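You operate a simulated robot arm through the tools that you are given. There is no shell and no other tool. Be economical: measure what you need, move in short steps, check, and stop when the job is done.

You are at the controls of a simulated two-armed robot. One attempt, no reset.

JOB
Unlock the green-handled shelf and load the Dalqumi box with both hands.
Fine: stop pin to its holder; shelf in and door shut at the end. Where these are worked on the way, their far stop is far enough and under half their travel is too little: green-handled shelf.

Only the result counts: the job must be done as asked and must still hold three seconds after the hand-in. Knocking over, shifting, dropping, spilling or breaking anything else fails it.

ROBOT AND FRAMES
Two 6-joint arms with two-finger grippers on one trunk, on a base that drives. Base frame: it is fixed to the floor where the robot stands at the start and does not move with it; the origin is under the middle of the robot, x ahead of it, y to its left, z up. Units: mm, rad, N and s.
The left shoulder is at the start at [70, 148, 1412], the right one opposite. With the tool pointing down near the work surface each hand reaches from about 340 to 600 mm from the robot's upright axis, wherever it stands, measured 20 degrees to its own side. Places, roughly: cabinet door [1300, -900, 800]; foam box [1000, 750, 1000]; green-handled shelf [1700, -300, 600]; pin holder [600, 1700, 900]; top of the green-handled shelf [1700, -300, 600]. Payload 2.45 kg a hand.
The tool frame of a hand sits at the grasp point between the pads (the TCP): z along the fingers, y along the line on which they close. The tips reach 30 mm beyond it. The gripper opens to 106 mm. The gripper's body begins 79 mm behind the TCP.
Orientation is told as [roll, pitch, yaw] about the base's x, y, z axes, in that order, counted from this pose: with the fingers straight down and closing along the base's y, the tool's x points along the base's -x, its y along +y and its z along -z.

CONTROLS
- The arms move only by the tool play_rows. It takes "left_rows", "right_rows" or both (then of equal length, played together; a hand with none holds still); each is text: rows parted by semicolons, each of 7 numbers parted by spaces: the closure in counts, from 0 (fully open) to 255 (shut), then the shift along the base's x, y, z in mm, then the turn, a rotation vector about the base's x, y, z in rad. In form: fingers tx ty tz wx wy wz; .... A call has 1 to 20 rows; each row shifts and turns the commanded pose from where the row before left it. Each row takes 0.2 s and may step no farther than 50 mm and 0.15 rad from the row before; otherwise, or with a gripper value out of range, the whole call is refused. Where a pose cannot be reached the arm comes as near as it can. A force on the tool above 40 N (or 10 N above the force at the start of the call, whichever is more), or a blocked arm, ends the call early, and 0.2 s more pass. Each finger travels about 72 mm/s and halts on what it meets, pressing with about 21 N; the grip force reading is that of the motor and also rises with nothing between the fingers. The clock runs only during rows and for 0.2 s after the last one: add rows that do not move to give the fingers time. The reply holds the time, the measured pose of the TCP, the force on the tool along the base axes, the opening and the grip force, in the units named above and with some noise, with the torque about the TCP (base axes, N m) and any sound that the robot's microphone picked up.
- Cameras (640 x 400 px; columns grow to the right, rows downward): "scene" is now at [127, 5.3, 1619.2]; the picture's right is [0.06, -1.00, 0.00], its down [-0.77, -0.04, -0.63] and it looks along [0.63, 0.04, -0.77] (base axes); focal length 296 px, centre (320, 200). "left" rides on the left gripper at [76, 2, -106] in its tool frame; the picture's right is [-0.02, 1.00, 0.00], its down [-0.78, -0.02, -0.62] and it looks along [-0.62, -0.01, 0.78] (tool axes); focal length 247 px, centre (320, 200). "right" rides on the right gripper at [76, -2, -106] in its tool frame; the picture's right is [0.02, 1.00, 0.00], its down [-0.78, 0.02, -0.62] and it looks along [-0.62, 0.01, 0.78] (tool axes); focal length 247 px, centre (320, 200). There is no depth. A picture from a camera that has moved, and an enlarged one, comes with that camera's place and axes in the base frame and with its lens.
- grab_frame(camera): a new picture of that camera. No time passes.
- slide_trunk(by): slides the trunk up (or, below 0, down) by that many mm; the arms and the scene camera ride with it, the base frame stays. It gives what a move gives, with no picture.
- steer(legs): drives the robot by 1 to 6 legs, each [ahead, left, turn to the left] in mm, mm and rad, along the robot's own axes; the way and the turn of a leg run together, so that a leg with both is an arc; at most 1500 mm and 3.142 rad a leg. The arms and the cameras ride along, it lands a little off, and it stops where it bumps. It gives what a move gives.
- head_to(pan, tilt): turns the head with the scene camera to pan (to the left, within 1.501 rad either way) and tilt (down, from -0.506 to 1.204), counted from straight ahead of the robot. It gives what a move gives.
- enlarge(camera, box): a new picture of the part [left, top, right, bottom] of that camera's present view, enlarged. No time passes.
- close_job(): hands the job in; it is judged then, once.

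Work in short steps. Places have to be worked out from the pictures, the camera data and where the tool is seen: move nearer, look again, correct. Check each grasp and each placing, and mend what went wrong. You have 120 turns and 92 pictures in all, those below and enlarged ones among them. Open the grippers and draw the arms clear of the work before you hand the job in, unless the task says otherwise; then end with one line.

The tools are called after "Emit:" by a JSON object that holds its "api" and its "payload". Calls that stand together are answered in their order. play_rows: Moves the arms, as the interface text tells. Its arguments: {"type":"object","properties":{"left_rows":{"type":"string"},"right_rows":{"type":"string"}},"required":[]} The other tools are called the same way: slide_trunk (by) slides the trunk up or down; steer (legs) drives the base; head_to (pan, tilt) turns the head that bears the scene camera; grab_frame (camera) takes a picture; enlarge (camera, box) takes an enlarged picture of a part of a camera's view; close_job () hands the job in.

At the start:

```text
time_s: 0.0
left_ee_pos: [484.2, 209.4, 1015.0]
left_tcp_rot: [0.0, 0.0, 0.0]
left_ft_force: [-0.2, 0.2, 0.5]
left_moment: [0.0, -0.01, -0.01]
left_opening: 106.0
left_grip_force: 0.0
right_ee_pos: [559.2, -192.6, 1069.9]
right_tcp_rot: [-0.002, -0.001, 0.0]
right_ft_force: [-0.1, -0.5, -0.5]
right_moment: [-0.06, 0.04, 0.01]
right_opening: 106.2
right_grip_force: 0.0
trunk travel left (down, up): [-884.0, 56.0]
robot x, y, heading: [0.8, 1.6, -0.006]
head pan, tilt: [0.056, 0.885]
```

scene: 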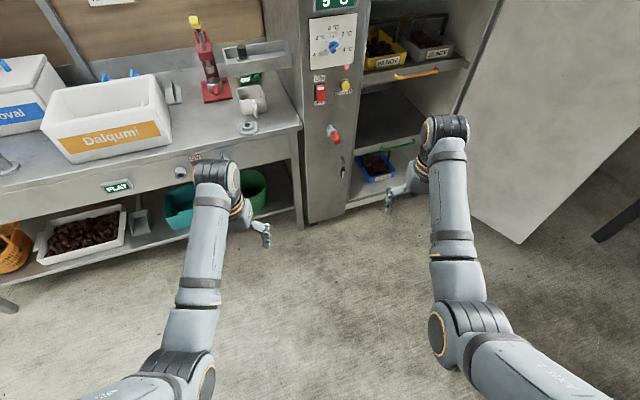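
right: 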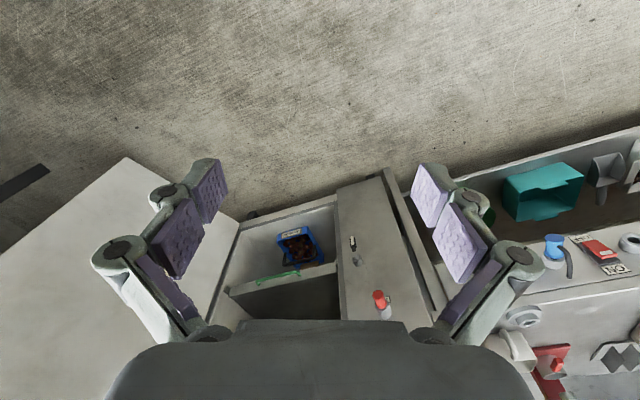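
left: 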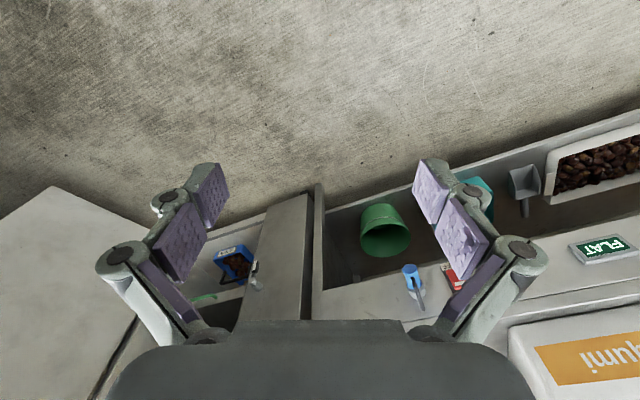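

I'll look around with the head first: the view shows the cabinet ahead with its door open, the bench at left with the Dalqumi box.

Emit:
{"api": "head_to", "payload": {"pan": -0.2, "tilt": 0.5}}

Emit:
{"api": "grab_frame", "payload": {"camera": "scene"}}

Emit:
{"api": "head_to", "payload": {"pan": 0.8, "tilt": 0.6}}

Emit:
{"api": "grab_frame", "payload": {"camera": "scene"}}

Emit:
{"api": "head_to", "payload": {"pan": 1.45, "tilt": 0.6}}

Emit:
{"api": "grab_frame", "payload": {"camera": "scene"}}

```text
time_s: 0.9
left_ee_pos: [484.1, 210.2, 1014.1]
left_tcp_rot: [0.0, 0.001, 0.002]
left_ft_force: [-0.4, -0.3, 0.7]
left_moment: [-0.01, -0.04, 0.0]
left_opening: 105.9
left_grip_force: 0.0
right_ee_pos: [558.6, -191.3, 1069.9]
right_tcp_rot: [0.0, -0.001, -0.001]
right_ft_force: [-0.2, -0.2, 0.0]
right_moment: [-0.03, -0.01, 0.01]
right_opening: 106.0
right_grip_force: 0.1
trunk travel left (down, up): [-884.0, 56.0]
robot x, y, heading: [-0.3, 2.6, -0.002]
head pan, tilt: [-0.201, 0.499]
```

```text
88 pictures are left
camera scene: at [139.8, -17.1, 1651.8], right [-0.2, -0.98, 0.0], down [-0.47, 0.1, -0.88], along [0.86, -0.17, -0.48], focal length 296 px, centre (320, 200)
```

scene: 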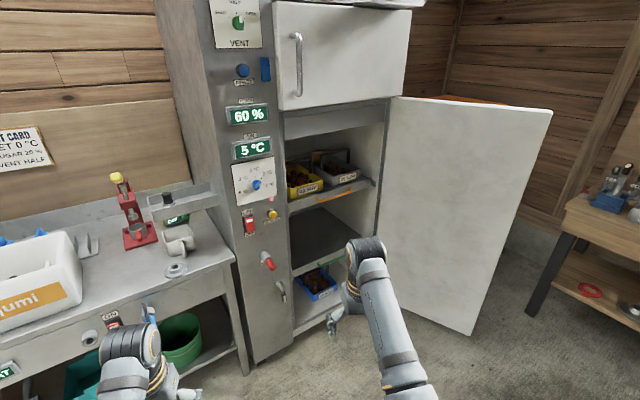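

```text
time_s: 2.1
left_ee_pos: [483.5, 209.9, 1014.4]
left_tcp_rot: [-0.001, -0.001, 0.0]
left_ft_force: [0.3, 0.4, -0.6]
left_moment: [-0.02, -0.02, 0.01]
left_opening: 105.9
left_grip_force: 0.2
right_ee_pos: [558.4, -192.7, 1070.6]
right_tcp_rot: [-0.001, 0.001, 0.0]
right_ft_force: [0.1, 0.0, 0.5]
right_moment: [0.03, 0.04, 0.02]
right_opening: 105.9
right_grip_force: 0.0
trunk travel left (down, up): [-884.0, 56.0]
robot x, y, heading: [3.4, -1.8, -0.0]
head pan, tilt: [0.799, 0.6]
```

```text
87 pictures are left
camera scene: at [112.4, 64.3, 1642.8], right [0.72, -0.7, 0.0], down [-0.39, -0.4, -0.83], along [0.58, 0.59, -0.56], focal length 296 px, centre (320, 200)
```

scene: 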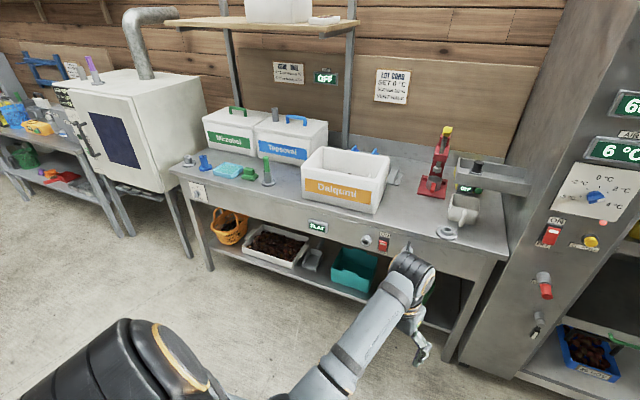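

```text
time_s: 3.2
left_ee_pos: [484.5, 209.6, 1015.2]
left_tcp_rot: [0.0, -0.001, 0.0]
left_ft_force: [0.4, -0.9, -0.2]
left_moment: [-0.03, 0.01, 0.02]
left_opening: 106.2
left_grip_force: 0.0
right_ee_pos: [559.1, -191.3, 1070.4]
right_tcp_rot: [0.0, 0.001, 0.0]
right_ft_force: [-0.7, -0.3, 0.1]
right_moment: [0.02, 0.01, -0.01]
right_opening: 105.8
right_grip_force: 0.1
trunk travel left (down, up): [-884.0, 56.0]
robot x, y, heading: [-3.4, -4.5, -0.004]
head pan, tilt: [1.45, 0.6]
```

```text
86 pictures are left
camera scene: at [61.5, 88.7, 1642.8], right [0.99, -0.12, 0.0], down [-0.07, -0.56, -0.83], along [0.1, 0.82, -0.56], focal length 296 px, centre (320, 200)
```

scene: 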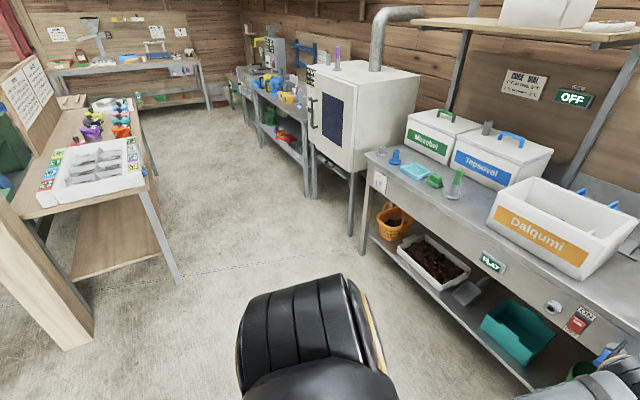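

Zooming in on the cabinet shelf area, the pin holder area and the notices.

Emit:
{"api": "enlarge", "payload": {"camera": "scene", "box": [300, 120, 500, 245]}}

Emit:
{"api": "head_to", "payload": {"pan": -0.2, "tilt": 0.5}}

Emit:
{"api": "enlarge", "payload": {"camera": "scene", "box": [220, 220, 380, 320]}}

Emit:
{"api": "enlarge", "payload": {"camera": "scene", "box": [200, 80, 392, 220]}}

```text
3.20 times, centred on (400, 182) of scene
camera zoom: at [61.5, 88.7, 1642.8], right [0.99, -0.12, 0.0], down [-0.07, -0.56, -0.83], along [0.1, 0.82, -0.56], focal length 946 px, centre (64, 256)
```

zoom: 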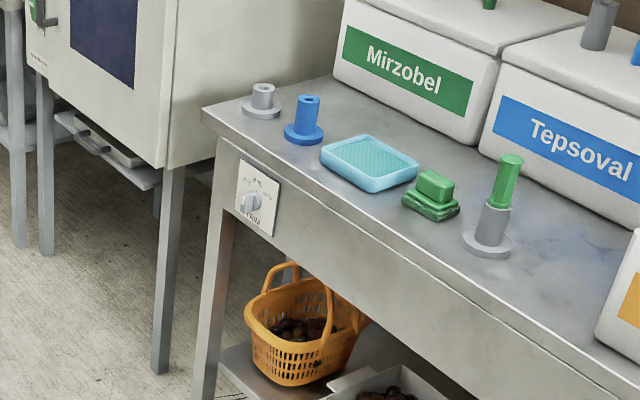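

```text
time_s: 4.9
left_ee_pos: [484.8, 209.9, 1014.3]
left_tcp_rot: [0.0, 0.002, 0.0]
left_ft_force: [0.0, -0.5, 0.4]
left_moment: [0.04, 0.01, -0.03]
left_opening: 106.0
left_grip_force: 0.1
right_ee_pos: [558.9, -189.9, 1070.9]
right_tcp_rot: [0.002, -0.001, 0.001]
right_ft_force: [0.3, 0.9, 0.0]
right_moment: [-0.02, -0.02, 0.0]
right_opening: 105.9
right_grip_force: 0.0
trunk travel left (down, up): [-884.0, 56.0]
robot x, y, heading: [-2.8, -5.5, 0.002]
head pan, tilt: [-0.201, 0.499]
```

```text
4.00 times, centred on (300, 270) of scene
camera zoom: at [139.9, -17.1, 1651.9], right [-0.2, -0.98, 0.0], down [-0.47, 0.1, -0.88], along [0.86, -0.17, -0.48], focal length 1182 px, centre (400, -80)
```

zoom: 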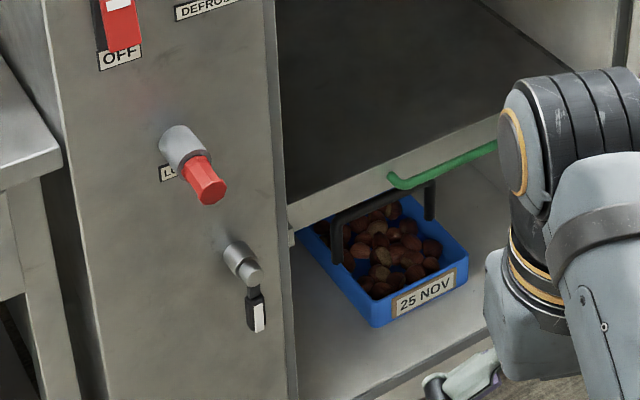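

```text
2.86 times, centred on (296, 150) of scene
camera zoom: at [139.9, -17.1, 1651.9], right [-0.2, -0.98, 0.0], down [-0.47, 0.1, -0.88], along [0.86, -0.17, -0.48], focal length 845 px, centre (389, 343)
```

zoom: 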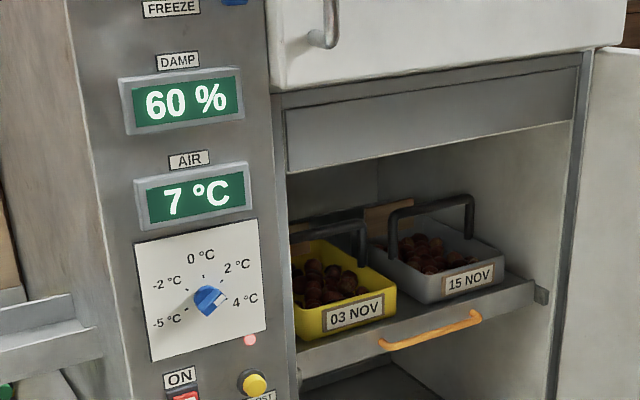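

The front of the cabinet/bench appears rotated ~0.36 rad relative to my frame (bench front and cabinet front are both on lines along (-0.35,0.94)). I turn to face it and approach, watching the lock pin (red knob at about [1220,0,730]).

Emit:
{"api": "steer", "payload": {"legs": [[0, 0, 0.36], [0, -600, 0], [350, 0, 0]]}}

Emit:
{"api": "slide_trunk", "payload": {"by": -450}}

Emit:
{"api": "head_to", "payload": {"pan": 0, "tilt": 0.5}}

Emit:
{"api": "grab_frame", "payload": {"camera": "scene"}}

Emit:
{"api": "grab_frame", "payload": {"camera": "left"}}

```text
time_s: 11.3
left_ee_pos: [922.2, -61.9, 1014.7]
left_tcp_rot: [0.001, -0.003, 0.366]
left_ft_force: [-0.2, -0.2, 0.4]
left_moment: [0.0, 0.0, 0.03]
left_opening: 106.1
left_grip_force: 0.1
right_ee_pos: [1136.4, -410.3, 1070.0]
right_tcp_rot: [0.001, -0.003, 0.366]
right_ft_force: [-0.8, 0.0, -0.4]
right_moment: [-0.01, 0.01, 0.0]
right_opening: 106.1
right_grip_force: 0.0
trunk travel left (down, up): [-884.0, 56.0]
robot x, y, heading: [548.4, -433.7, 0.367]
head pan, tilt: [-0.201, 0.499]
```

```text
refused: -450 is not a number from -400 to 400
```

```text
time_s: 12.0
left_ee_pos: [923.5, -61.7, 1013.5]
left_tcp_rot: [-0.001, 0.0, 0.369]
left_ft_force: [0.7, 0.0, 0.6]
left_moment: [0.0, 0.02, 0.03]
left_opening: 105.8
left_grip_force: 0.0
right_ee_pos: [1138.9, -409.2, 1069.7]
right_tcp_rot: [-0.002, 0.001, 0.367]
right_ft_force: [0.3, 0.3, -0.1]
right_moment: [-0.02, 0.04, 0.0]
right_opening: 106.0
right_grip_force: 0.1
trunk travel left (down, up): [-884.0, 56.0]
robot x, y, heading: [546.2, -431.4, 0.368]
head pan, tilt: [0.0, 0.499]
```

```text
82 pictures are left
camera scene: at [680.2, -379.9, 1651.8], right [0.36, -0.93, 0.0], down [-0.45, -0.17, -0.88], along [0.82, 0.31, -0.48], focal length 296 px, centre (320, 200)
```

scene: 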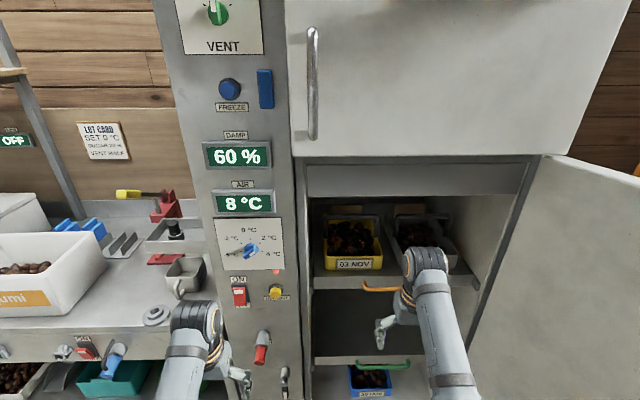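

```text
81 pictures are left
camera left: at [851.9, -88.1, 1119.6], right [-0.34, 0.94, 0.0], down [0.74, 0.26, 0.62], along [0.58, 0.21, -0.78], focal length 247 px, centre (320, 200)
```

left: 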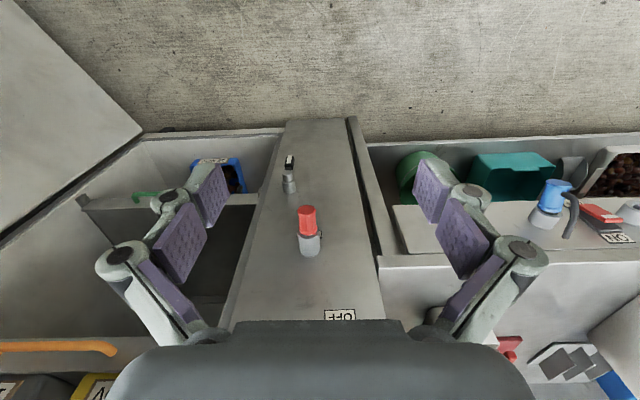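

Triangulation puts the red pin knob near [1110,-20,~830]. I lower the trunk and turn the left hand to point forward.

Emit:
{"api": "slide_trunk", "payload": {"by": -250}}

Emit:
{"api": "play_rows", "payload": {"left_rows": "0 -10 -4 0 0.0513 -0.1332 0;0 -10 -4 0 0.0513 -0.1332 0;0 0 0 0 0.0513 -0.1332 0;0 0 0 0 0.0513 -0.1332 0;0 0 0 0 0.0513 -0.1332 0;0 0 0 0 0.0513 -0.1332 0;0 0 0 0 0.0513 -0.1332 0;0 0 0 0 0.0513 -0.1332 0;0 0 0 0 0.0513 -0.1332 0;0 0 0 0 0.0513 -0.1332 0;0 0 0 0 0.0513 -0.1332 0"}}

Emit:
{"api": "grab_frame", "payload": {"camera": "left"}}

Emit:
{"api": "grab_frame", "payload": {"camera": "scene"}}

```text
time_s: 14.6
left_ee_pos: [923.4, -63.2, 764.5]
left_tcp_rot: [0.0, -0.001, 0.367]
left_ft_force: [-0.4, 0.2, 0.4]
left_moment: [-0.03, -0.02, 0.01]
left_opening: 106.0
left_grip_force: 0.1
right_ee_pos: [1137.4, -409.7, 820.4]
right_tcp_rot: [-0.001, -0.001, 0.365]
right_ft_force: [-0.4, 0.3, -0.3]
right_moment: [0.02, 0.02, -0.04]
right_opening: 105.9
right_grip_force: 0.0
trunk travel left (down, up): [-634.0, 306.0]
robot x, y, heading: [549.2, -431.6, 0.366]
head pan, tilt: [0.0, 0.499]
```

```text
time_s: 17.0
left_ee_pos: [903.8, -70.1, 763.0]
left_tcp_rot: [1.294, -1.569, -0.927]
left_ft_force: [-0.5, -0.4, -0.6]
left_moment: [0.01, -0.03, -0.02]
left_opening: 106.4
left_grip_force: 0.1
right_ee_pos: [1138.2, -410.6, 820.2]
right_tcp_rot: [0.0, -0.002, 0.366]
right_ft_force: [-0.5, 0.0, -0.2]
right_moment: [-0.04, -0.01, 0.01]
right_opening: 105.9
right_grip_force: 0.1
trunk travel left (down, up): [-634.0, 306.0]
robot x, y, heading: [545.7, -431.2, 0.363]
head pan, tilt: [0.0, 0.499]
```

```text
80 pictures are left
camera left: at [803.6, -106.9, 686.6], right [-0.36, 0.93, 0.02], down [-0.57, -0.24, 0.78], along [0.74, 0.27, 0.62], focal length 247 px, centre (320, 200)
```

left: 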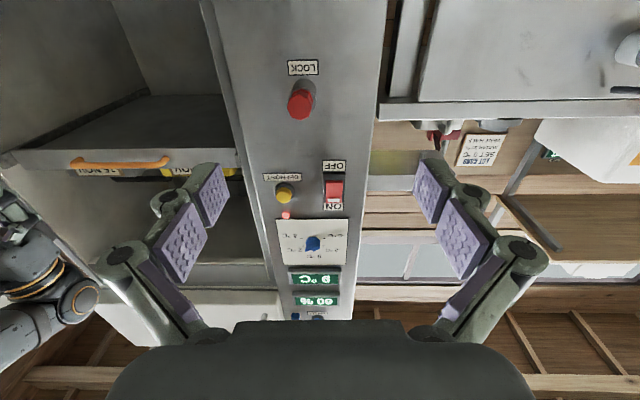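

```text
79 pictures are left
camera scene: at [679.8, -379.8, 1401.8], right [0.36, -0.93, 0.0], down [-0.45, -0.17, -0.88], along [0.82, 0.31, -0.48], focal length 296 px, centre (320, 200)
```

scene: 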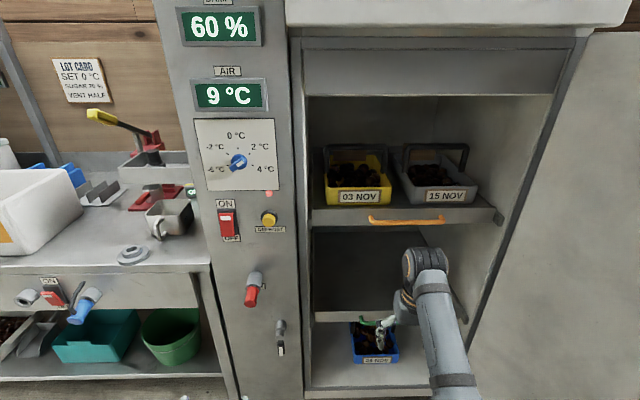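

The pin knob tip triangulates to about [1137,-10,790]. I align the hand with its axis, still ~170 mm short, and look again.

Emit:
{"api": "play_rows", "payload": {"left_rows": "0 24 -6 14 0 0 0;0 24 -6 14 0 0 0"}}

Emit:
{"api": "grab_frame", "payload": {"camera": "left"}}

Emit:
{"api": "head_to", "payload": {"pan": 0.2, "tilt": 0.85}}

Emit:
{"api": "grab_frame", "payload": {"camera": "scene"}}

```text
time_s: 17.6
left_ee_pos: [950.6, -81.7, 792.4]
left_tcp_rot: [0.72, -1.57, -0.351]
left_ft_force: [1.0, -0.5, 0.0]
left_moment: [-0.02, 0.01, 0.02]
left_opening: 105.7
left_grip_force: 0.0
right_ee_pos: [1138.5, -411.8, 818.9]
right_tcp_rot: [0.0, 0.001, 0.365]
right_ft_force: [-0.5, 0.8, 0.7]
right_moment: [0.0, -0.02, -0.01]
right_opening: 106.0
right_grip_force: 0.0
trunk travel left (down, up): [-634.0, 306.0]
robot x, y, heading: [546.9, -431.2, 0.364]
head pan, tilt: [0.0, 0.499]
```

```text
78 pictures are left
camera left: at [850.1, -118.6, 714.7], right [-0.36, 0.93, 0.02], down [-0.57, -0.24, 0.78], along [0.74, 0.27, 0.62], focal length 247 px, centre (320, 200)
```

left: 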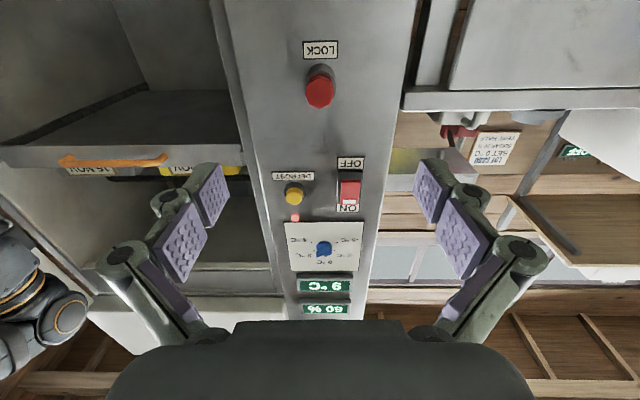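

```text
time_s: 18.4
left_ee_pos: [949.5, -80.4, 792.1]
left_tcp_rot: [0.858, -1.568, -0.491]
left_ft_force: [0.4, -0.2, -1.4]
left_moment: [0.02, 0.0, 0.01]
left_opening: 105.9
left_grip_force: 0.2
right_ee_pos: [1138.6, -410.3, 820.2]
right_tcp_rot: [0.0, 0.0, 0.367]
right_ft_force: [1.0, 0.9, 0.8]
right_moment: [0.04, 0.01, 0.02]
right_opening: 106.0
right_grip_force: 0.1
trunk travel left (down, up): [-634.0, 306.0]
robot x, y, heading: [545.4, -432.8, 0.367]
head pan, tilt: [0.201, 0.85]
```

```text
77 pictures are left
camera scene: at [660.6, -370.8, 1371.9], right [0.54, -0.84, 0.0], down [-0.63, -0.4, -0.66], along [0.56, 0.35, -0.75], focal length 296 px, centre (320, 200)
```

scene: 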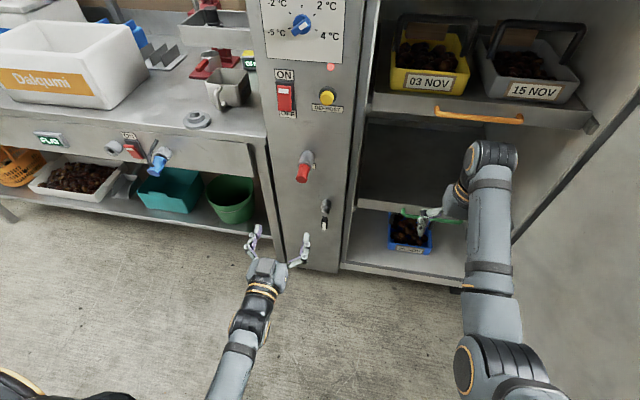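

Pin tip is well fixed at about [1148,-6,796], on the hand's axis. I advance so the pads straddle the knob, stop, and look before closing.

Emit:
{"api": "play_rows", "payload": {"left_rows": "0 40 15 1 0 0 0;0 40 15 1 0 0 0;0 40 15 1 0 0 0;0 40 15 1 0 0 0;0 40 15 0 0 0 0;0 0 0 0 0 0 0"}}

Emit:
{"api": "grab_frame", "payload": {"camera": "left"}}

Emit:
{"api": "enlarge", "payload": {"camera": "scene", "box": [220, 110, 412, 230]}}

```text
time_s: 19.8
left_ee_pos: [1151.7, -4.3, 797.8]
left_tcp_rot: [1.817, -1.568, -1.448]
left_ft_force: [-0.1, 0.4, 0.2]
left_moment: [-0.04, 0.03, -0.02]
left_opening: 106.1
left_grip_force: 0.1
right_ee_pos: [1137.7, -410.6, 820.3]
right_tcp_rot: [0.0, -0.001, 0.367]
right_ft_force: [0.8, 0.2, 0.3]
right_moment: [0.03, 0.01, -0.05]
right_opening: 106.1
right_grip_force: 0.2
trunk travel left (down, up): [-634.0, 306.0]
robot x, y, heading: [545.0, -433.2, 0.367]
head pan, tilt: [0.201, 0.85]
```

```text
76 pictures are left
camera left: at [1051.1, -42.2, 719.7], right [-0.36, 0.93, 0.02], down [-0.57, -0.24, 0.78], along [0.74, 0.27, 0.62], focal length 247 px, centre (320, 200)
```

left: 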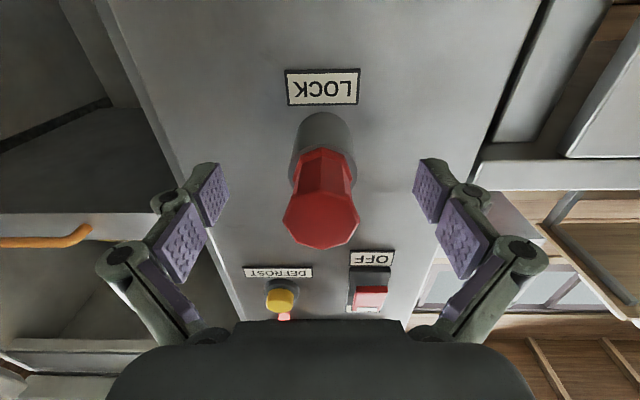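

```text
3.33 times, centred on (316, 170) of scene
camera zoom: at [659.4, -371.1, 1372.0], right [0.54, -0.84, 0.0], down [-0.63, -0.4, -0.66], along [0.56, 0.35, -0.75], focal length 985 px, centre (333, 300)
```

zoom: 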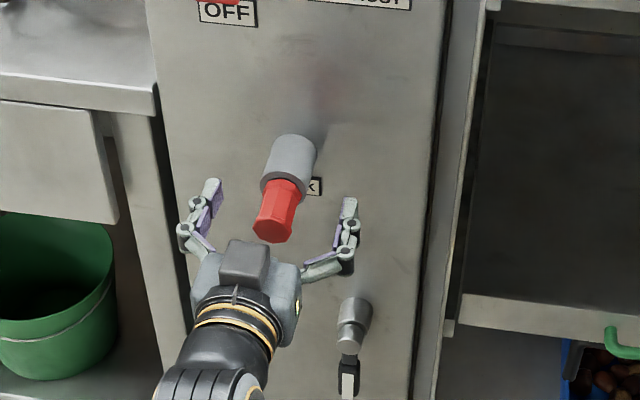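

The knob (≈35 mm long) sits between the pads, but the tips overlap the fixed grey collar. I back off 22 mm and close on the red knob.

Emit:
{"api": "play_rows", "payload": {"left_rows": "0 -20.5 -7.8 0 0 0 0;120 0 0 0 0 0 0;255 0 0 0 0 0 0;255 0 0 0 0 0 0;255 0 0 0 0 0 0;255 0 0 0 0 0 0"}}

Emit:
{"api": "grab_frame", "payload": {"camera": "left"}}

```text
time_s: 21.2
left_ee_pos: [1131.7, -13.3, 796.6]
left_tcp_rot: [1.2, -1.569, -0.833]
left_ft_force: [-3.7, 5.8, 1.1]
left_moment: [0.02, -0.05, 0.22]
left_opening: 33.0
left_grip_force: 21.0
right_ee_pos: [1137.4, -409.7, 820.8]
right_tcp_rot: [-0.001, -0.001, 0.366]
right_ft_force: [0.3, 0.1, 0.1]
right_moment: [0.0, -0.01, 0.02]
right_opening: 106.3
right_grip_force: 0.0
trunk travel left (down, up): [-634.0, 306.0]
robot x, y, heading: [547.8, -431.1, 0.362]
head pan, tilt: [0.201, 0.85]
```

```text
74 pictures are left
camera left: at [1030.6, -50.1, 719.6], right [-0.36, 0.93, 0.02], down [-0.57, -0.24, 0.78], along [0.74, 0.27, 0.62], focal length 247 px, centre (320, 200)
```

left: 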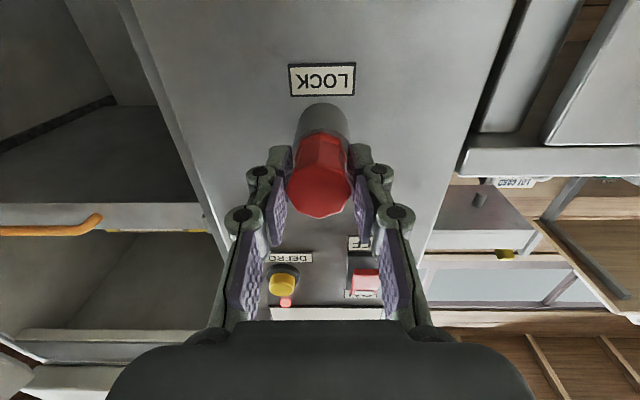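

Gripped at 33 mm. Pull straight out along the panel normal.

Emit:
{"api": "play_rows", "payload": {"left_rows": "255 -9.3 -3.6 0 0 0 0;255 -9.3 -3.6 0 0 0 0;255 -9.3 -3.6 0 0 0 0;255 -9.3 -3.6 0 0 0 0;255 -14 -5.4 0 0 0 0;255 -14 -5.4 0 0 0 0"}}

Emit:
{"api": "grab_frame", "payload": {"camera": "left"}}

```text
time_s: 22.6
left_ee_pos: [1065.8, -39.8, 796.2]
left_tcp_rot: [0.417, -1.568, -0.049]
left_ft_force: [0.1, 0.4, 0.7]
left_moment: [0.0, 0.03, -0.03]
left_opening: 33.4
left_grip_force: 20.9
right_ee_pos: [1135.8, -410.9, 820.3]
right_tcp_rot: [0.0, 0.0, 0.367]
right_ft_force: [-0.3, -0.2, -0.8]
right_moment: [-0.03, 0.01, -0.02]
right_opening: 105.9
right_grip_force: 0.2
trunk travel left (down, up): [-634.0, 306.0]
robot x, y, heading: [546.6, -434.1, 0.368]
head pan, tilt: [0.201, 0.85]
```

```text
73 pictures are left
camera left: at [965.0, -77.4, 719.6], right [-0.36, 0.93, 0.02], down [-0.57, -0.24, 0.78], along [0.74, 0.27, 0.62], focal length 247 px, centre (320, 200)
```

left: 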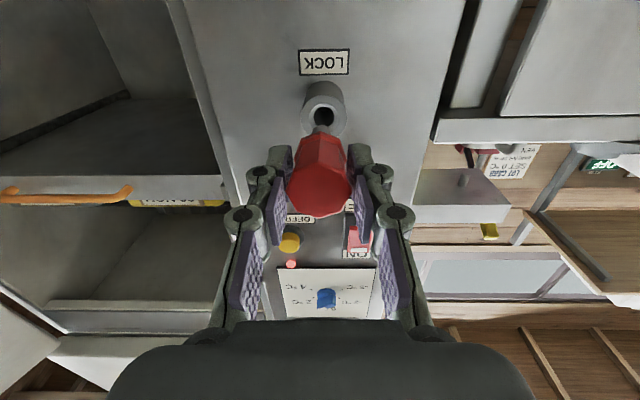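

The pin's thin shank seems to be leaving the socket. Retract further and check.

Emit:
{"api": "play_rows", "payload": {"left_rows": "255 -28 -10.8 0 0 0 0;255 -28 -10.8 0 0 0 0;255 -28 -10.8 0 0 0 0"}}

Emit:
{"api": "grab_frame", "payload": {"camera": "left"}}

Emit:
{"api": "enlarge", "payload": {"camera": "scene", "box": [200, 130, 392, 250]}}

```text
time_s: 23.4
left_ee_pos: [980.7, -74.6, 795.7]
left_tcp_rot: [1.743, -1.569, -1.376]
left_ft_force: [-0.4, -0.8, -0.4]
left_moment: [-0.02, 0.04, 0.0]
left_opening: 32.8
left_grip_force: 20.7
right_ee_pos: [1137.2, -411.0, 820.3]
right_tcp_rot: [0.001, 0.0, 0.367]
right_ft_force: [-0.8, 0.1, 0.7]
right_moment: [0.01, 0.03, 0.01]
right_opening: 106.0
right_grip_force: 0.1
trunk travel left (down, up): [-634.0, 306.0]
robot x, y, heading: [546.7, -433.9, 0.368]
head pan, tilt: [0.201, 0.85]
```

```text
72 pictures are left
camera left: at [881.1, -111.0, 718.6], right [-0.36, 0.93, 0.02], down [-0.57, -0.24, 0.78], along [0.74, 0.27, 0.62], focal length 247 px, centre (320, 200)
```

left: 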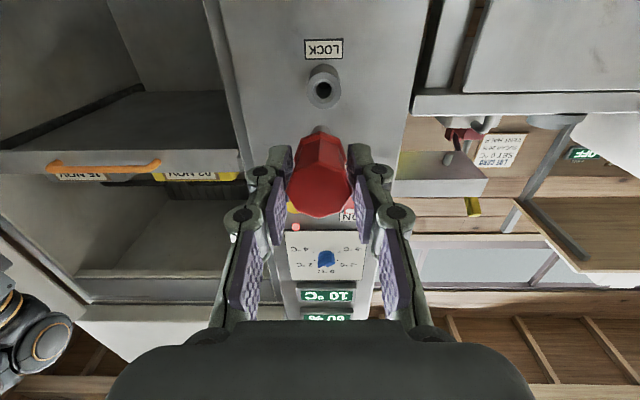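

```text
3.33 times, centred on (296, 190) of scene
camera zoom: at [659.6, -371.2, 1372.0], right [0.54, -0.84, 0.0], down [-0.63, -0.4, -0.66], along [0.56, 0.35, -0.75], focal length 985 px, centre (400, 233)
```

zoom: 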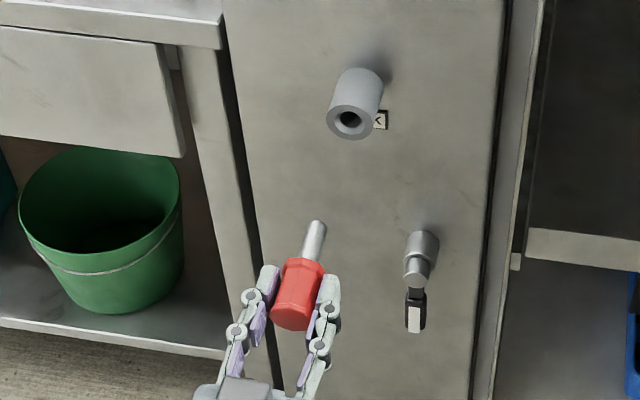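

Pin is out (thin ~40 mm shank). I raise the trunk, turn the tool down, and drive left along the bench to the holder.

Emit:
{"api": "slide_trunk", "payload": {"by": 300}}

Emit:
{"api": "play_rows", "payload": {"left_rows": "255 0 0 0 -0.0513 0.1332 0;255 0 0 0 -0.0513 0.1332 0;255 0 0 0 -0.0513 0.1332 0;255 0 0 0 -0.0513 0.1332 0;255 0 0 0 -0.0513 0.1332 0;255 0 0 0 -0.0513 0.1332 0;255 0 0 0 -0.0513 0.1332 0;255 0 0 0 -0.0513 0.1332 0;255 0 0 0 -0.0513 0.1332 0;255 0 0 0 -0.0513 0.1332 0;255 0 0 0 -0.0513 0.1332 0"}}

Emit:
{"api": "steer", "payload": {"legs": [[0, 1400, 0], [0, 330, 0], [250, 0, 0]]}}

Emit:
{"api": "head_to", "payload": {"pan": 0.25, "tilt": 0.9}}

Emit:
{"api": "grab_frame", "payload": {"camera": "scene"}}

Emit:
{"api": "grab_frame", "payload": {"camera": "left"}}

```text
time_s: 26.4
left_ee_pos: [982.3, -74.0, 1094.1]
left_tcp_rot: [0.751, -1.569, -0.384]
left_ft_force: [0.3, -0.3, -0.9]
left_moment: [-0.02, 0.01, -0.01]
left_opening: 33.2
left_grip_force: 21.0
right_ee_pos: [1137.6, -411.2, 1119.3]
right_tcp_rot: [0.0, -0.001, 0.365]
right_ft_force: [0.2, 0.0, 1.0]
right_moment: [-0.01, -0.04, 0.0]
right_opening: 105.9
right_grip_force: 0.0
trunk travel left (down, up): [-934.0, 6.0]
robot x, y, heading: [551.5, -434.4, 0.368]
head pan, tilt: [0.201, 0.85]
```

```text
time_s: 28.8
left_ee_pos: [976.4, -66.2, 1092.4]
left_tcp_rot: [0.056, -0.125, 0.37]
left_ft_force: [0.5, 0.0, -1.4]
left_moment: [-0.03, 0.01, 0.01]
left_opening: 32.9
left_grip_force: 21.2
left hand out of reach, approached as far as the arm can: row 1, 2
right_ee_pos: [1139.5, -409.6, 1120.4]
right_tcp_rot: [0.0, 0.002, 0.367]
right_ft_force: [0.7, 0.4, -0.6]
right_moment: [-0.03, -0.05, 0.0]
right_opening: 106.2
right_grip_force: 0.1
trunk travel left (down, up): [-934.0, 6.0]
robot x, y, heading: [544.6, -434.6, 0.365]
head pan, tilt: [0.201, 0.85]
```

```text
time_s: 39.2
left_ee_pos: [581.8, 1688.6, 1092.4]
left_tcp_rot: [0.059, -0.131, 0.359]
left_ft_force: [-0.7, -0.3, -1.0]
left_moment: [-0.03, -0.03, 0.02]
left_opening: 32.9
left_grip_force: 20.9
right_ee_pos: [739.6, 1342.6, 1120.7]
right_tcp_rot: [0.0, -0.001, 0.358]
right_ft_force: [0.6, -0.2, 0.5]
right_moment: [0.01, -0.02, 0.02]
right_opening: 105.8
right_grip_force: 0.1
trunk travel left (down, up): [-934.0, 6.0]
robot x, y, heading: [154.1, 1321.4, 0.357]
head pan, tilt: [0.201, 0.85]
```

```text
time_s: 39.9
left_ee_pos: [582.8, 1689.0, 1092.3]
left_tcp_rot: [0.062, -0.13, 0.36]
left_ft_force: [-0.4, 0.3, -1.6]
left_moment: [-0.01, -0.01, 0.01]
left_opening: 32.9
left_grip_force: 21.1
right_ee_pos: [740.3, 1344.0, 1119.5]
right_tcp_rot: [0.0, 0.001, 0.36]
right_ft_force: [0.3, 0.1, -0.7]
right_moment: [0.01, -0.05, -0.01]
right_opening: 105.8
right_grip_force: 0.0
trunk travel left (down, up): [-934.0, 6.0]
robot x, y, heading: [153.1, 1328.4, 0.358]
head pan, tilt: [0.25, 0.901]
```

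```text
70 pictures are left
camera scene: at [259.6, 1388.8, 1668.1], right [0.57, -0.82, 0.0], down [-0.64, -0.45, -0.62], along [0.51, 0.35, -0.78], focal length 296 px, centre (320, 200)
```

scene: 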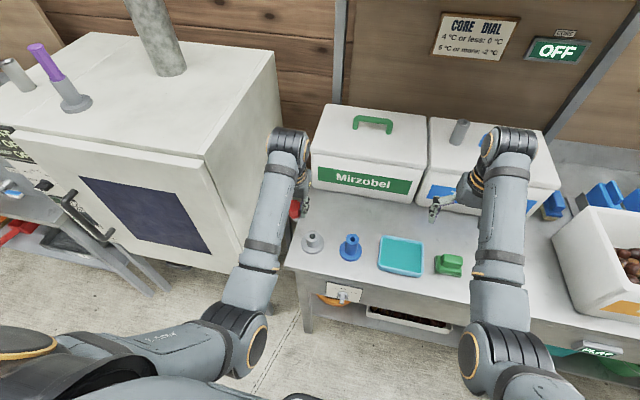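

```text
69 pictures are left
camera left: at [500.4, 1652.9, 1187.1], right [-0.34, 0.94, 0.06], down [0.67, 0.19, 0.72], along [0.66, 0.28, -0.7], focal length 247 px, centre (320, 200)
```

left: 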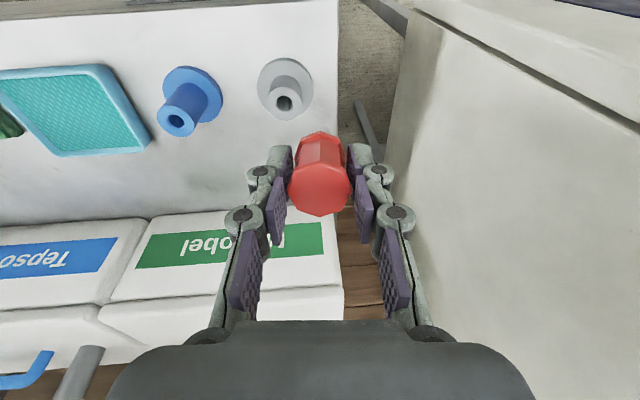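

The empty grey flanged socket at ~[622,1668] is the holder (same style as the lock's socket). I level the tool and hover above it.

Emit:
{"api": "play_rows", "payload": {"left_rows": "255 13 -7 -10 -0.0513 0.1332 0;255 13 -7 -10 0 0 0;255 13 -7 -10 0 0 0;255 0 0 0 0 0 0"}}

Emit:
{"api": "grab_frame", "payload": {"camera": "left"}}

Emit:
{"api": "enlarge", "payload": {"camera": "scene", "box": [240, 170, 400, 270]}}

```text
time_s: 40.9
left_ee_pos: [623.8, 1669.6, 1062.7]
left_tcp_rot: [0.06, 0.014, 0.361]
left_ft_force: [-0.5, 0.6, -1.0]
left_moment: [-0.01, -0.01, 0.04]
left_opening: 32.9
left_grip_force: 21.3
right_ee_pos: [742.0, 1342.9, 1120.0]
right_tcp_rot: [0.001, 0.001, 0.359]
right_ft_force: [-0.3, 0.4, 0.4]
right_moment: [0.01, -0.03, 0.01]
right_opening: 105.9
right_grip_force: 0.1
trunk travel left (down, up): [-934.0, 6.0]
robot x, y, heading: [150.0, 1327.3, 0.358]
head pan, tilt: [0.25, 0.901]
```

```text
68 pictures are left
camera left: at [555.6, 1639.1, 1169.0], right [-0.33, 0.94, 0.06], down [0.76, 0.23, 0.61], along [0.56, 0.25, -0.79], focal length 247 px, centre (320, 200)
```

left: 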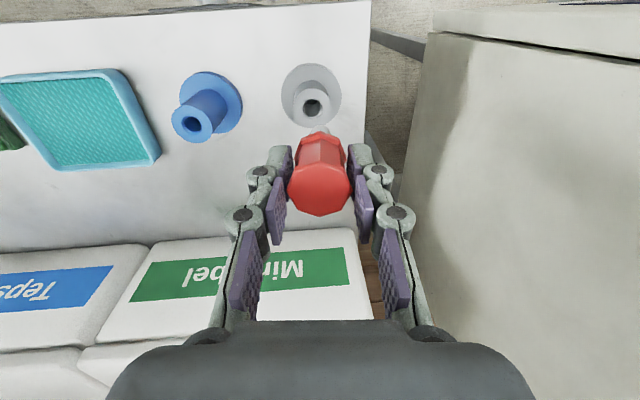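

```text
4.00 times, centred on (320, 220) of scene
camera zoom: at [261.6, 1389.6, 1667.9], right [0.57, -0.82, 0.0], down [-0.64, -0.45, -0.62], along [0.51, 0.35, -0.78], focal length 1182 px, centre (320, 120)
```

zoom: 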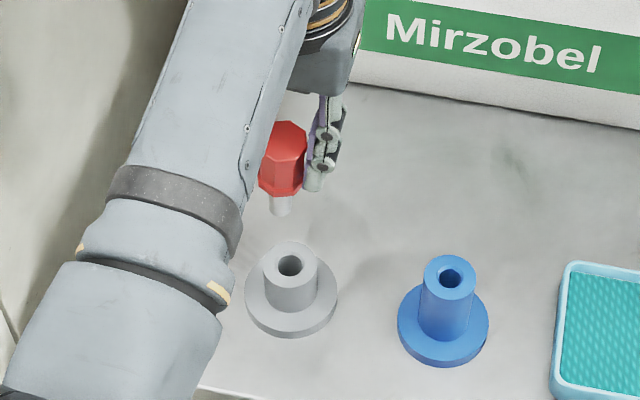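

Hole is at ≈[623,1668,925], right under the TCP. I remove the residual roll and lower to just above the hole.

Emit:
{"api": "play_rows", "payload": {"left_rows": "255 0 0 -20 -0.051 -0.034 0;255 -1 -1.5 -15 0 0 0;255 0 0 0 0 0 0"}}

Emit:
{"api": "enlarge", "payload": {"camera": "left", "box": [240, 40, 400, 140]}}

Emit:
{"api": "enlarge", "payload": {"camera": "scene", "box": [270, 190, 366, 250]}}

```text
time_s: 41.7
left_ee_pos: [623.3, 1667.4, 1028.0]
left_tcp_rot: [-0.002, -0.001, 0.361]
left_ft_force: [0.1, -0.2, -0.9]
left_moment: [-0.02, 0.0, -0.02]
left_opening: 33.1
left_grip_force: 21.3
right_ee_pos: [741.8, 1343.1, 1120.0]
right_tcp_rot: [0.0, 0.0, 0.357]
right_ft_force: [0.3, 0.0, 0.5]
right_moment: [0.0, -0.02, 0.01]
right_opening: 105.8
right_grip_force: 0.1
trunk travel left (down, up): [-934.0, 6.0]
robot x, y, heading: [150.7, 1325.1, 0.354]
head pan, tilt: [0.25, 0.901]
```

```text
4.00 times, centred on (320, 90) of left
camera zoom: at [551.4, 1641.4, 1133.4], right [-0.33, 0.94, 0.0], down [0.74, 0.26, 0.62], along [0.59, 0.21, -0.78], focal length 988 px, centre (320, 640)
```

zoom: 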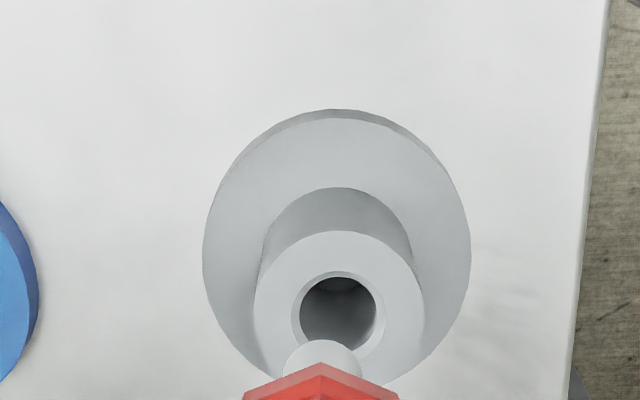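

```text
6.67 times, centred on (318, 220) of scene
camera zoom: at [261.1, 1388.5, 1668.0], right [0.57, -0.82, 0.0], down [-0.64, -0.45, -0.62], along [0.51, 0.35, -0.78], focal length 1971 px, centre (333, 67)
```

zoom: 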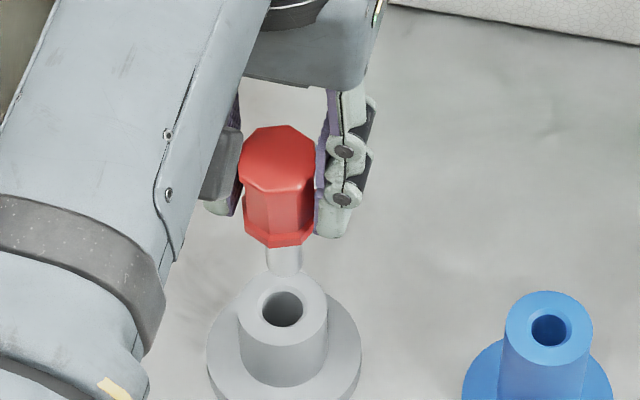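

The pin needs about 2.7 mm to the left. I shift and lower 18 mm more, then check again.

Emit:
{"api": "play_rows", "payload": {"left_rows": "255 -1 2.5 -10 0 0 0;255 0 0 -8 0 0 0;255 0 0 0 0 0 0"}}

Emit:
{"api": "enlarge", "payload": {"camera": "left", "box": [240, 40, 400, 140]}}

Emit:
{"api": "enlarge", "payload": {"camera": "scene", "box": [270, 190, 366, 250]}}

```text
time_s: 42.5
left_ee_pos: [622.4, 1669.4, 1009.9]
left_tcp_rot: [-0.001, -0.001, 0.36]
left_ft_force: [0.0, 0.6, -1.1]
left_moment: [-0.05, -0.01, -0.01]
left_opening: 33.0
left_grip_force: 21.1
right_ee_pos: [742.4, 1345.4, 1119.8]
right_tcp_rot: [0.0, 0.001, 0.357]
right_ft_force: [0.8, -0.6, 0.4]
right_moment: [0.01, 0.01, 0.0]
right_opening: 106.4
right_grip_force: 0.0
trunk travel left (down, up): [-934.0, 6.0]
robot x, y, heading: [149.3, 1328.3, 0.359]
head pan, tilt: [0.25, 0.901]
```

```text
4.00 times, centred on (320, 90) of left
camera zoom: at [549.9, 1644.1, 1115.5], right [-0.33, 0.94, 0.0], down [0.74, 0.26, 0.62], along [0.59, 0.2, -0.78], focal length 988 px, centre (320, 640)
```

zoom: 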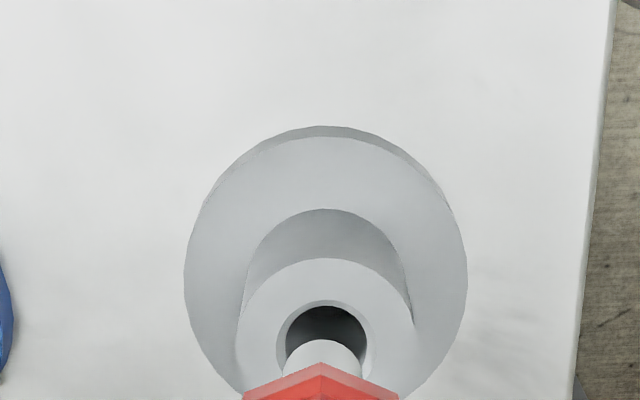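

```text
6.67 times, centred on (318, 220) of scene
camera zoom: at [260.9, 1389.0, 1668.0], right [0.57, -0.82, 0.0], down [-0.64, -0.45, -0.62], along [0.51, 0.35, -0.78], focal length 1971 px, centre (333, 67)
```

zoom: 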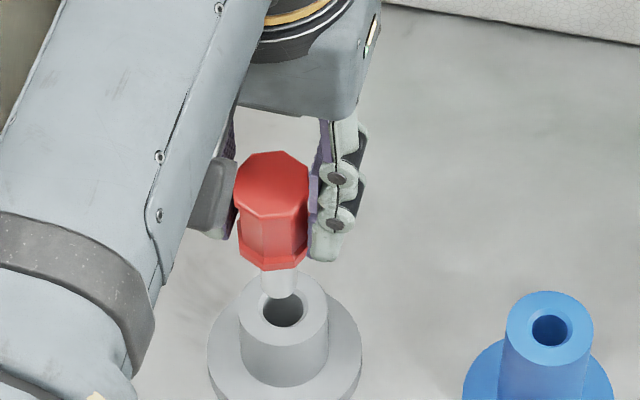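

Aligned within about a millimetre. Insert slowly.

Emit:
{"api": "play_rows", "payload": {"left_rows": "255 0 0.4 -6 0 0 0;255 0 0 -6 0 0 0;255 0 0 -6 0 0 0;255 0 0 -6 0 0 0;255 0 0 -6 0 0 0;255 0 0 -6 0 0 0;255 0 0 0 0 0 0"}}

Emit:
{"api": "enlarge", "payload": {"camera": "scene", "box": [270, 190, 366, 250]}}

```text
time_s: 44.1
left_ee_pos: [618.1, 1669.0, 974.8]
left_tcp_rot: [-0.001, -0.005, 0.359]
left_ft_force: [2.1, 0.4, 11.3]
left_moment: [0.04, -0.15, 0.02]
left_opening: 33.3
left_grip_force: 20.7
right_ee_pos: [741.0, 1343.4, 1120.7]
right_tcp_rot: [0.002, -0.001, 0.359]
right_ft_force: [0.0, -0.1, 0.4]
right_moment: [0.03, 0.01, -0.01]
right_opening: 106.0
right_grip_force: 0.1
trunk travel left (down, up): [-934.0, 6.0]
robot x, y, heading: [155.5, 1327.2, 0.35]
head pan, tilt: [0.25, 0.901]
```

```text
6.67 times, centred on (318, 220) of scene
camera zoom: at [259.1, 1387.8, 1668.2], right [0.57, -0.82, 0.0], down [-0.64, -0.45, -0.62], along [0.51, 0.35, -0.78], focal length 1971 px, centre (333, 67)
```

zoom: 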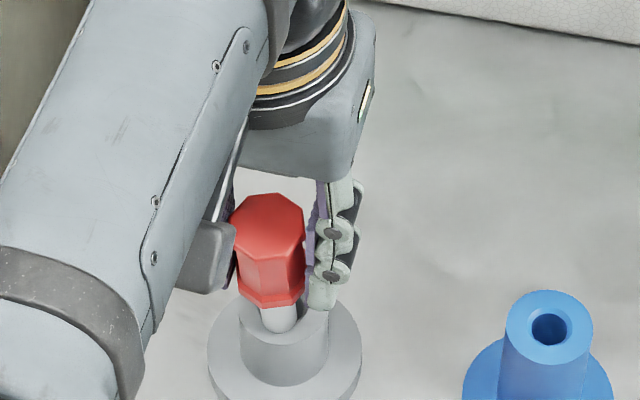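

The pin seems to have caught the near rim (x slipped back 4 mm). Check from the hand camera.

Emit:
{"api": "enlarge", "payload": {"camera": "left", "box": [240, 40, 400, 140]}}

```text
4.00 times, centred on (320, 90) of left
camera zoom: at [546.3, 1643.7, 1080.2], right [-0.33, 0.94, 0.0], down [0.74, 0.26, 0.62], along [0.59, 0.21, -0.78], focal length 988 px, centre (320, 640)
```

zoom: 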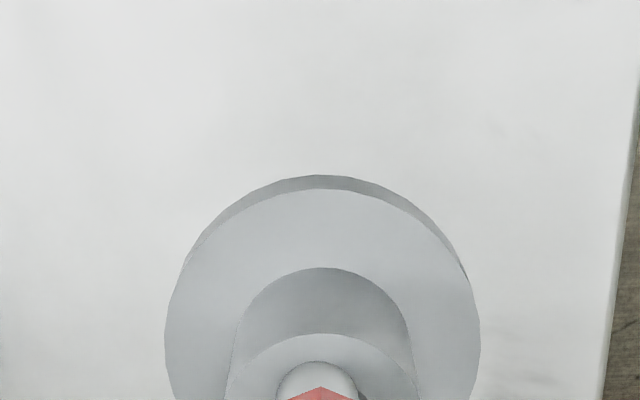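

Pin tip sits on the near rim. Lift 14 mm, and look again to correct.

Emit:
{"api": "play_rows", "payload": {"left_rows": "255 0 0 8 0 0 0;255 0 0 8 0 0 0;255 0 0 0 0 0 0"}}

Emit:
{"api": "enlarge", "payload": {"camera": "left", "box": [240, 60, 400, 160]}}

Emit:
{"api": "enlarge", "payload": {"camera": "scene", "box": [286, 210, 350, 250]}}

```text
time_s: 44.9
left_ee_pos: [619.3, 1670.4, 987.8]
left_tcp_rot: [-0.002, 0.001, 0.359]
left_ft_force: [0.5, -0.1, -1.7]
left_moment: [0.0, 0.02, -0.02]
left_opening: 33.0
left_grip_force: 21.1
right_ee_pos: [742.8, 1343.7, 1119.8]
right_tcp_rot: [0.0, -0.001, 0.356]
right_ft_force: [0.3, -0.2, 0.4]
right_moment: [0.04, 0.04, -0.02]
right_opening: 106.1
right_grip_force: 0.1
trunk travel left (down, up): [-934.0, 6.0]
robot x, y, heading: [152.9, 1325.0, 0.357]
head pan, tilt: [0.25, 0.901]
```

```text
4.00 times, centred on (320, 110) of left
camera zoom: at [547.5, 1644.9, 1094.3], right [-0.33, 0.94, 0.0], down [0.74, 0.26, 0.62], along [0.59, 0.2, -0.78], focal length 988 px, centre (320, 560)
```

zoom: 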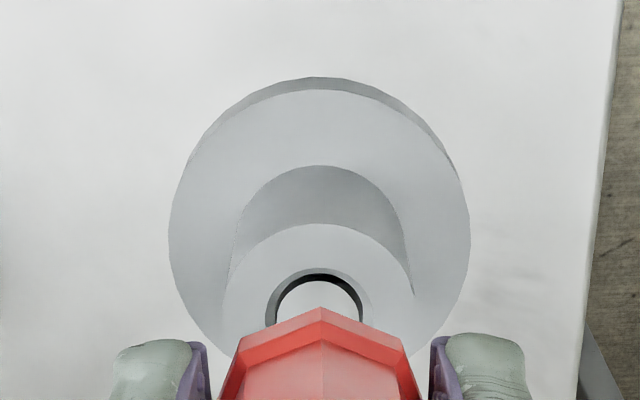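

```text
10.00 times, centred on (318, 230) of scene
camera zoom: at [260.9, 1388.9, 1668.0], right [0.57, -0.82, 0.0], down [-0.64, -0.45, -0.62], along [0.51, 0.35, -0.78], focal length 2956 px, centre (340, -100)
```

zoom: 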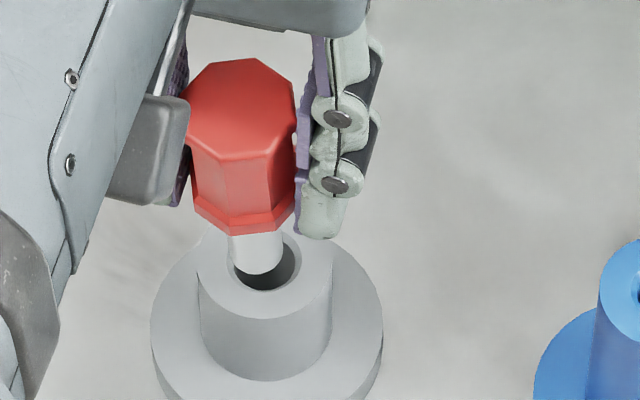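

Both views say the hole is ~5.5 mm further inward. Correct, lower to just above the rim and verify.

Emit:
{"api": "play_rows", "payload": {"left_rows": "255 5.4 1.2 0 0 0 0;255 0 0 -7 0 0 0;255 0 0 0 0 0 0"}}

Emit:
{"api": "enlarge", "payload": {"camera": "left", "box": [240, 60, 400, 160]}}

Emit:
{"api": "enlarge", "payload": {"camera": "scene", "box": [286, 210, 350, 250]}}

```text
time_s: 45.7
left_ee_pos: [624.4, 1671.8, 982.1]
left_tcp_rot: [-0.002, 0.0, 0.36]
left_ft_force: [-0.7, 0.2, -1.1]
left_moment: [-0.02, -0.01, 0.0]
left_opening: 32.7
left_grip_force: 20.8
right_ee_pos: [741.9, 1344.3, 1120.0]
right_tcp_rot: [-0.001, 0.0, 0.358]
right_ft_force: [-0.5, 0.6, 1.2]
right_moment: [0.02, -0.02, 0.0]
right_opening: 106.0
right_grip_force: 0.0
trunk travel left (down, up): [-934.0, 6.0]
robot x, y, heading: [151.1, 1325.9, 0.355]
head pan, tilt: [0.25, 0.901]
```

```text
4.00 times, centred on (320, 110) of left
camera zoom: at [552.6, 1646.2, 1088.1], right [-0.33, 0.94, 0.0], down [0.74, 0.26, 0.62], along [0.59, 0.2, -0.78], focal length 988 px, centre (320, 560)
```

zoom: 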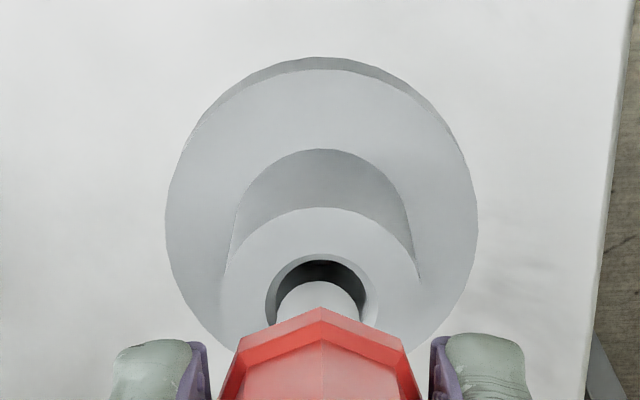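

```text
10.00 times, centred on (318, 230) of scene
camera zoom: at [261.0, 1389.2, 1668.0], right [0.57, -0.82, 0.0], down [-0.64, -0.45, -0.62], along [0.51, 0.35, -0.78], focal length 2956 px, centre (340, -100)
```

zoom: 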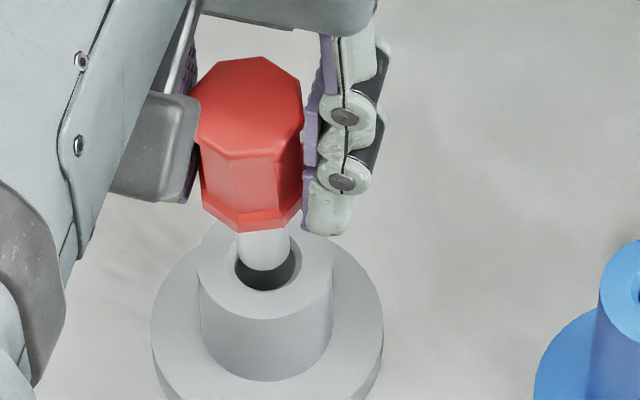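

Nearly concentric; a further 1.5 mm inward, then insert gently.

Emit:
{"api": "play_rows", "payload": {"left_rows": "255 1.4 0.5 -3 0 0 0;255 0 0 -4 0 0 0;255 0 0 -4 0 0 0;255 0 0 -4 0 0 0;255 0 0 -4 0 0 0;255 0 0 0 0 0 0"}}

Emit:
{"api": "enlarge", "payload": {"camera": "scene", "box": [286, 210, 350, 250]}}

```text
time_s: 47.1
left_ee_pos: [628.1, 1670.6, 962.2]
left_tcp_rot: [-0.003, 0.0, 0.36]
left_ft_force: [-1.1, 2.4, -1.6]
left_moment: [0.06, 0.06, 0.0]
left_opening: 32.7
left_grip_force: 21.0
right_ee_pos: [741.9, 1344.0, 1119.2]
right_tcp_rot: [0.0, 0.001, 0.358]
right_ft_force: [0.3, 0.9, 0.1]
right_moment: [-0.01, -0.01, -0.04]
right_opening: 105.9
right_grip_force: 0.0
trunk travel left (down, up): [-934.0, 6.0]
robot x, y, heading: [148.1, 1324.3, 0.363]
head pan, tilt: [0.25, 0.901]
```

```text
10.00 times, centred on (318, 230) of scene
camera zoom: at [260.8, 1389.4, 1668.0], right [0.57, -0.82, 0.0], down [-0.64, -0.45, -0.62], along [0.51, 0.35, -0.78], focal length 2956 px, centre (340, -100)
```

zoom: 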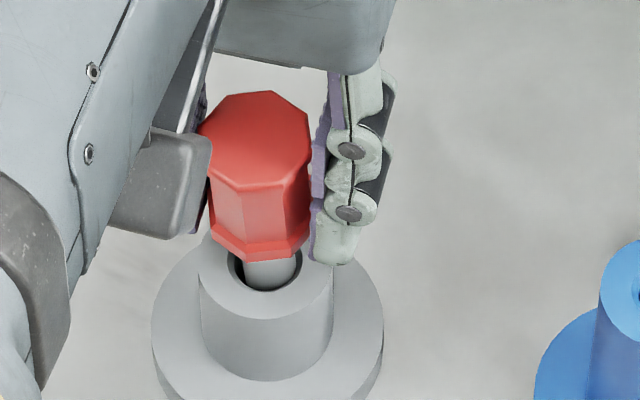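

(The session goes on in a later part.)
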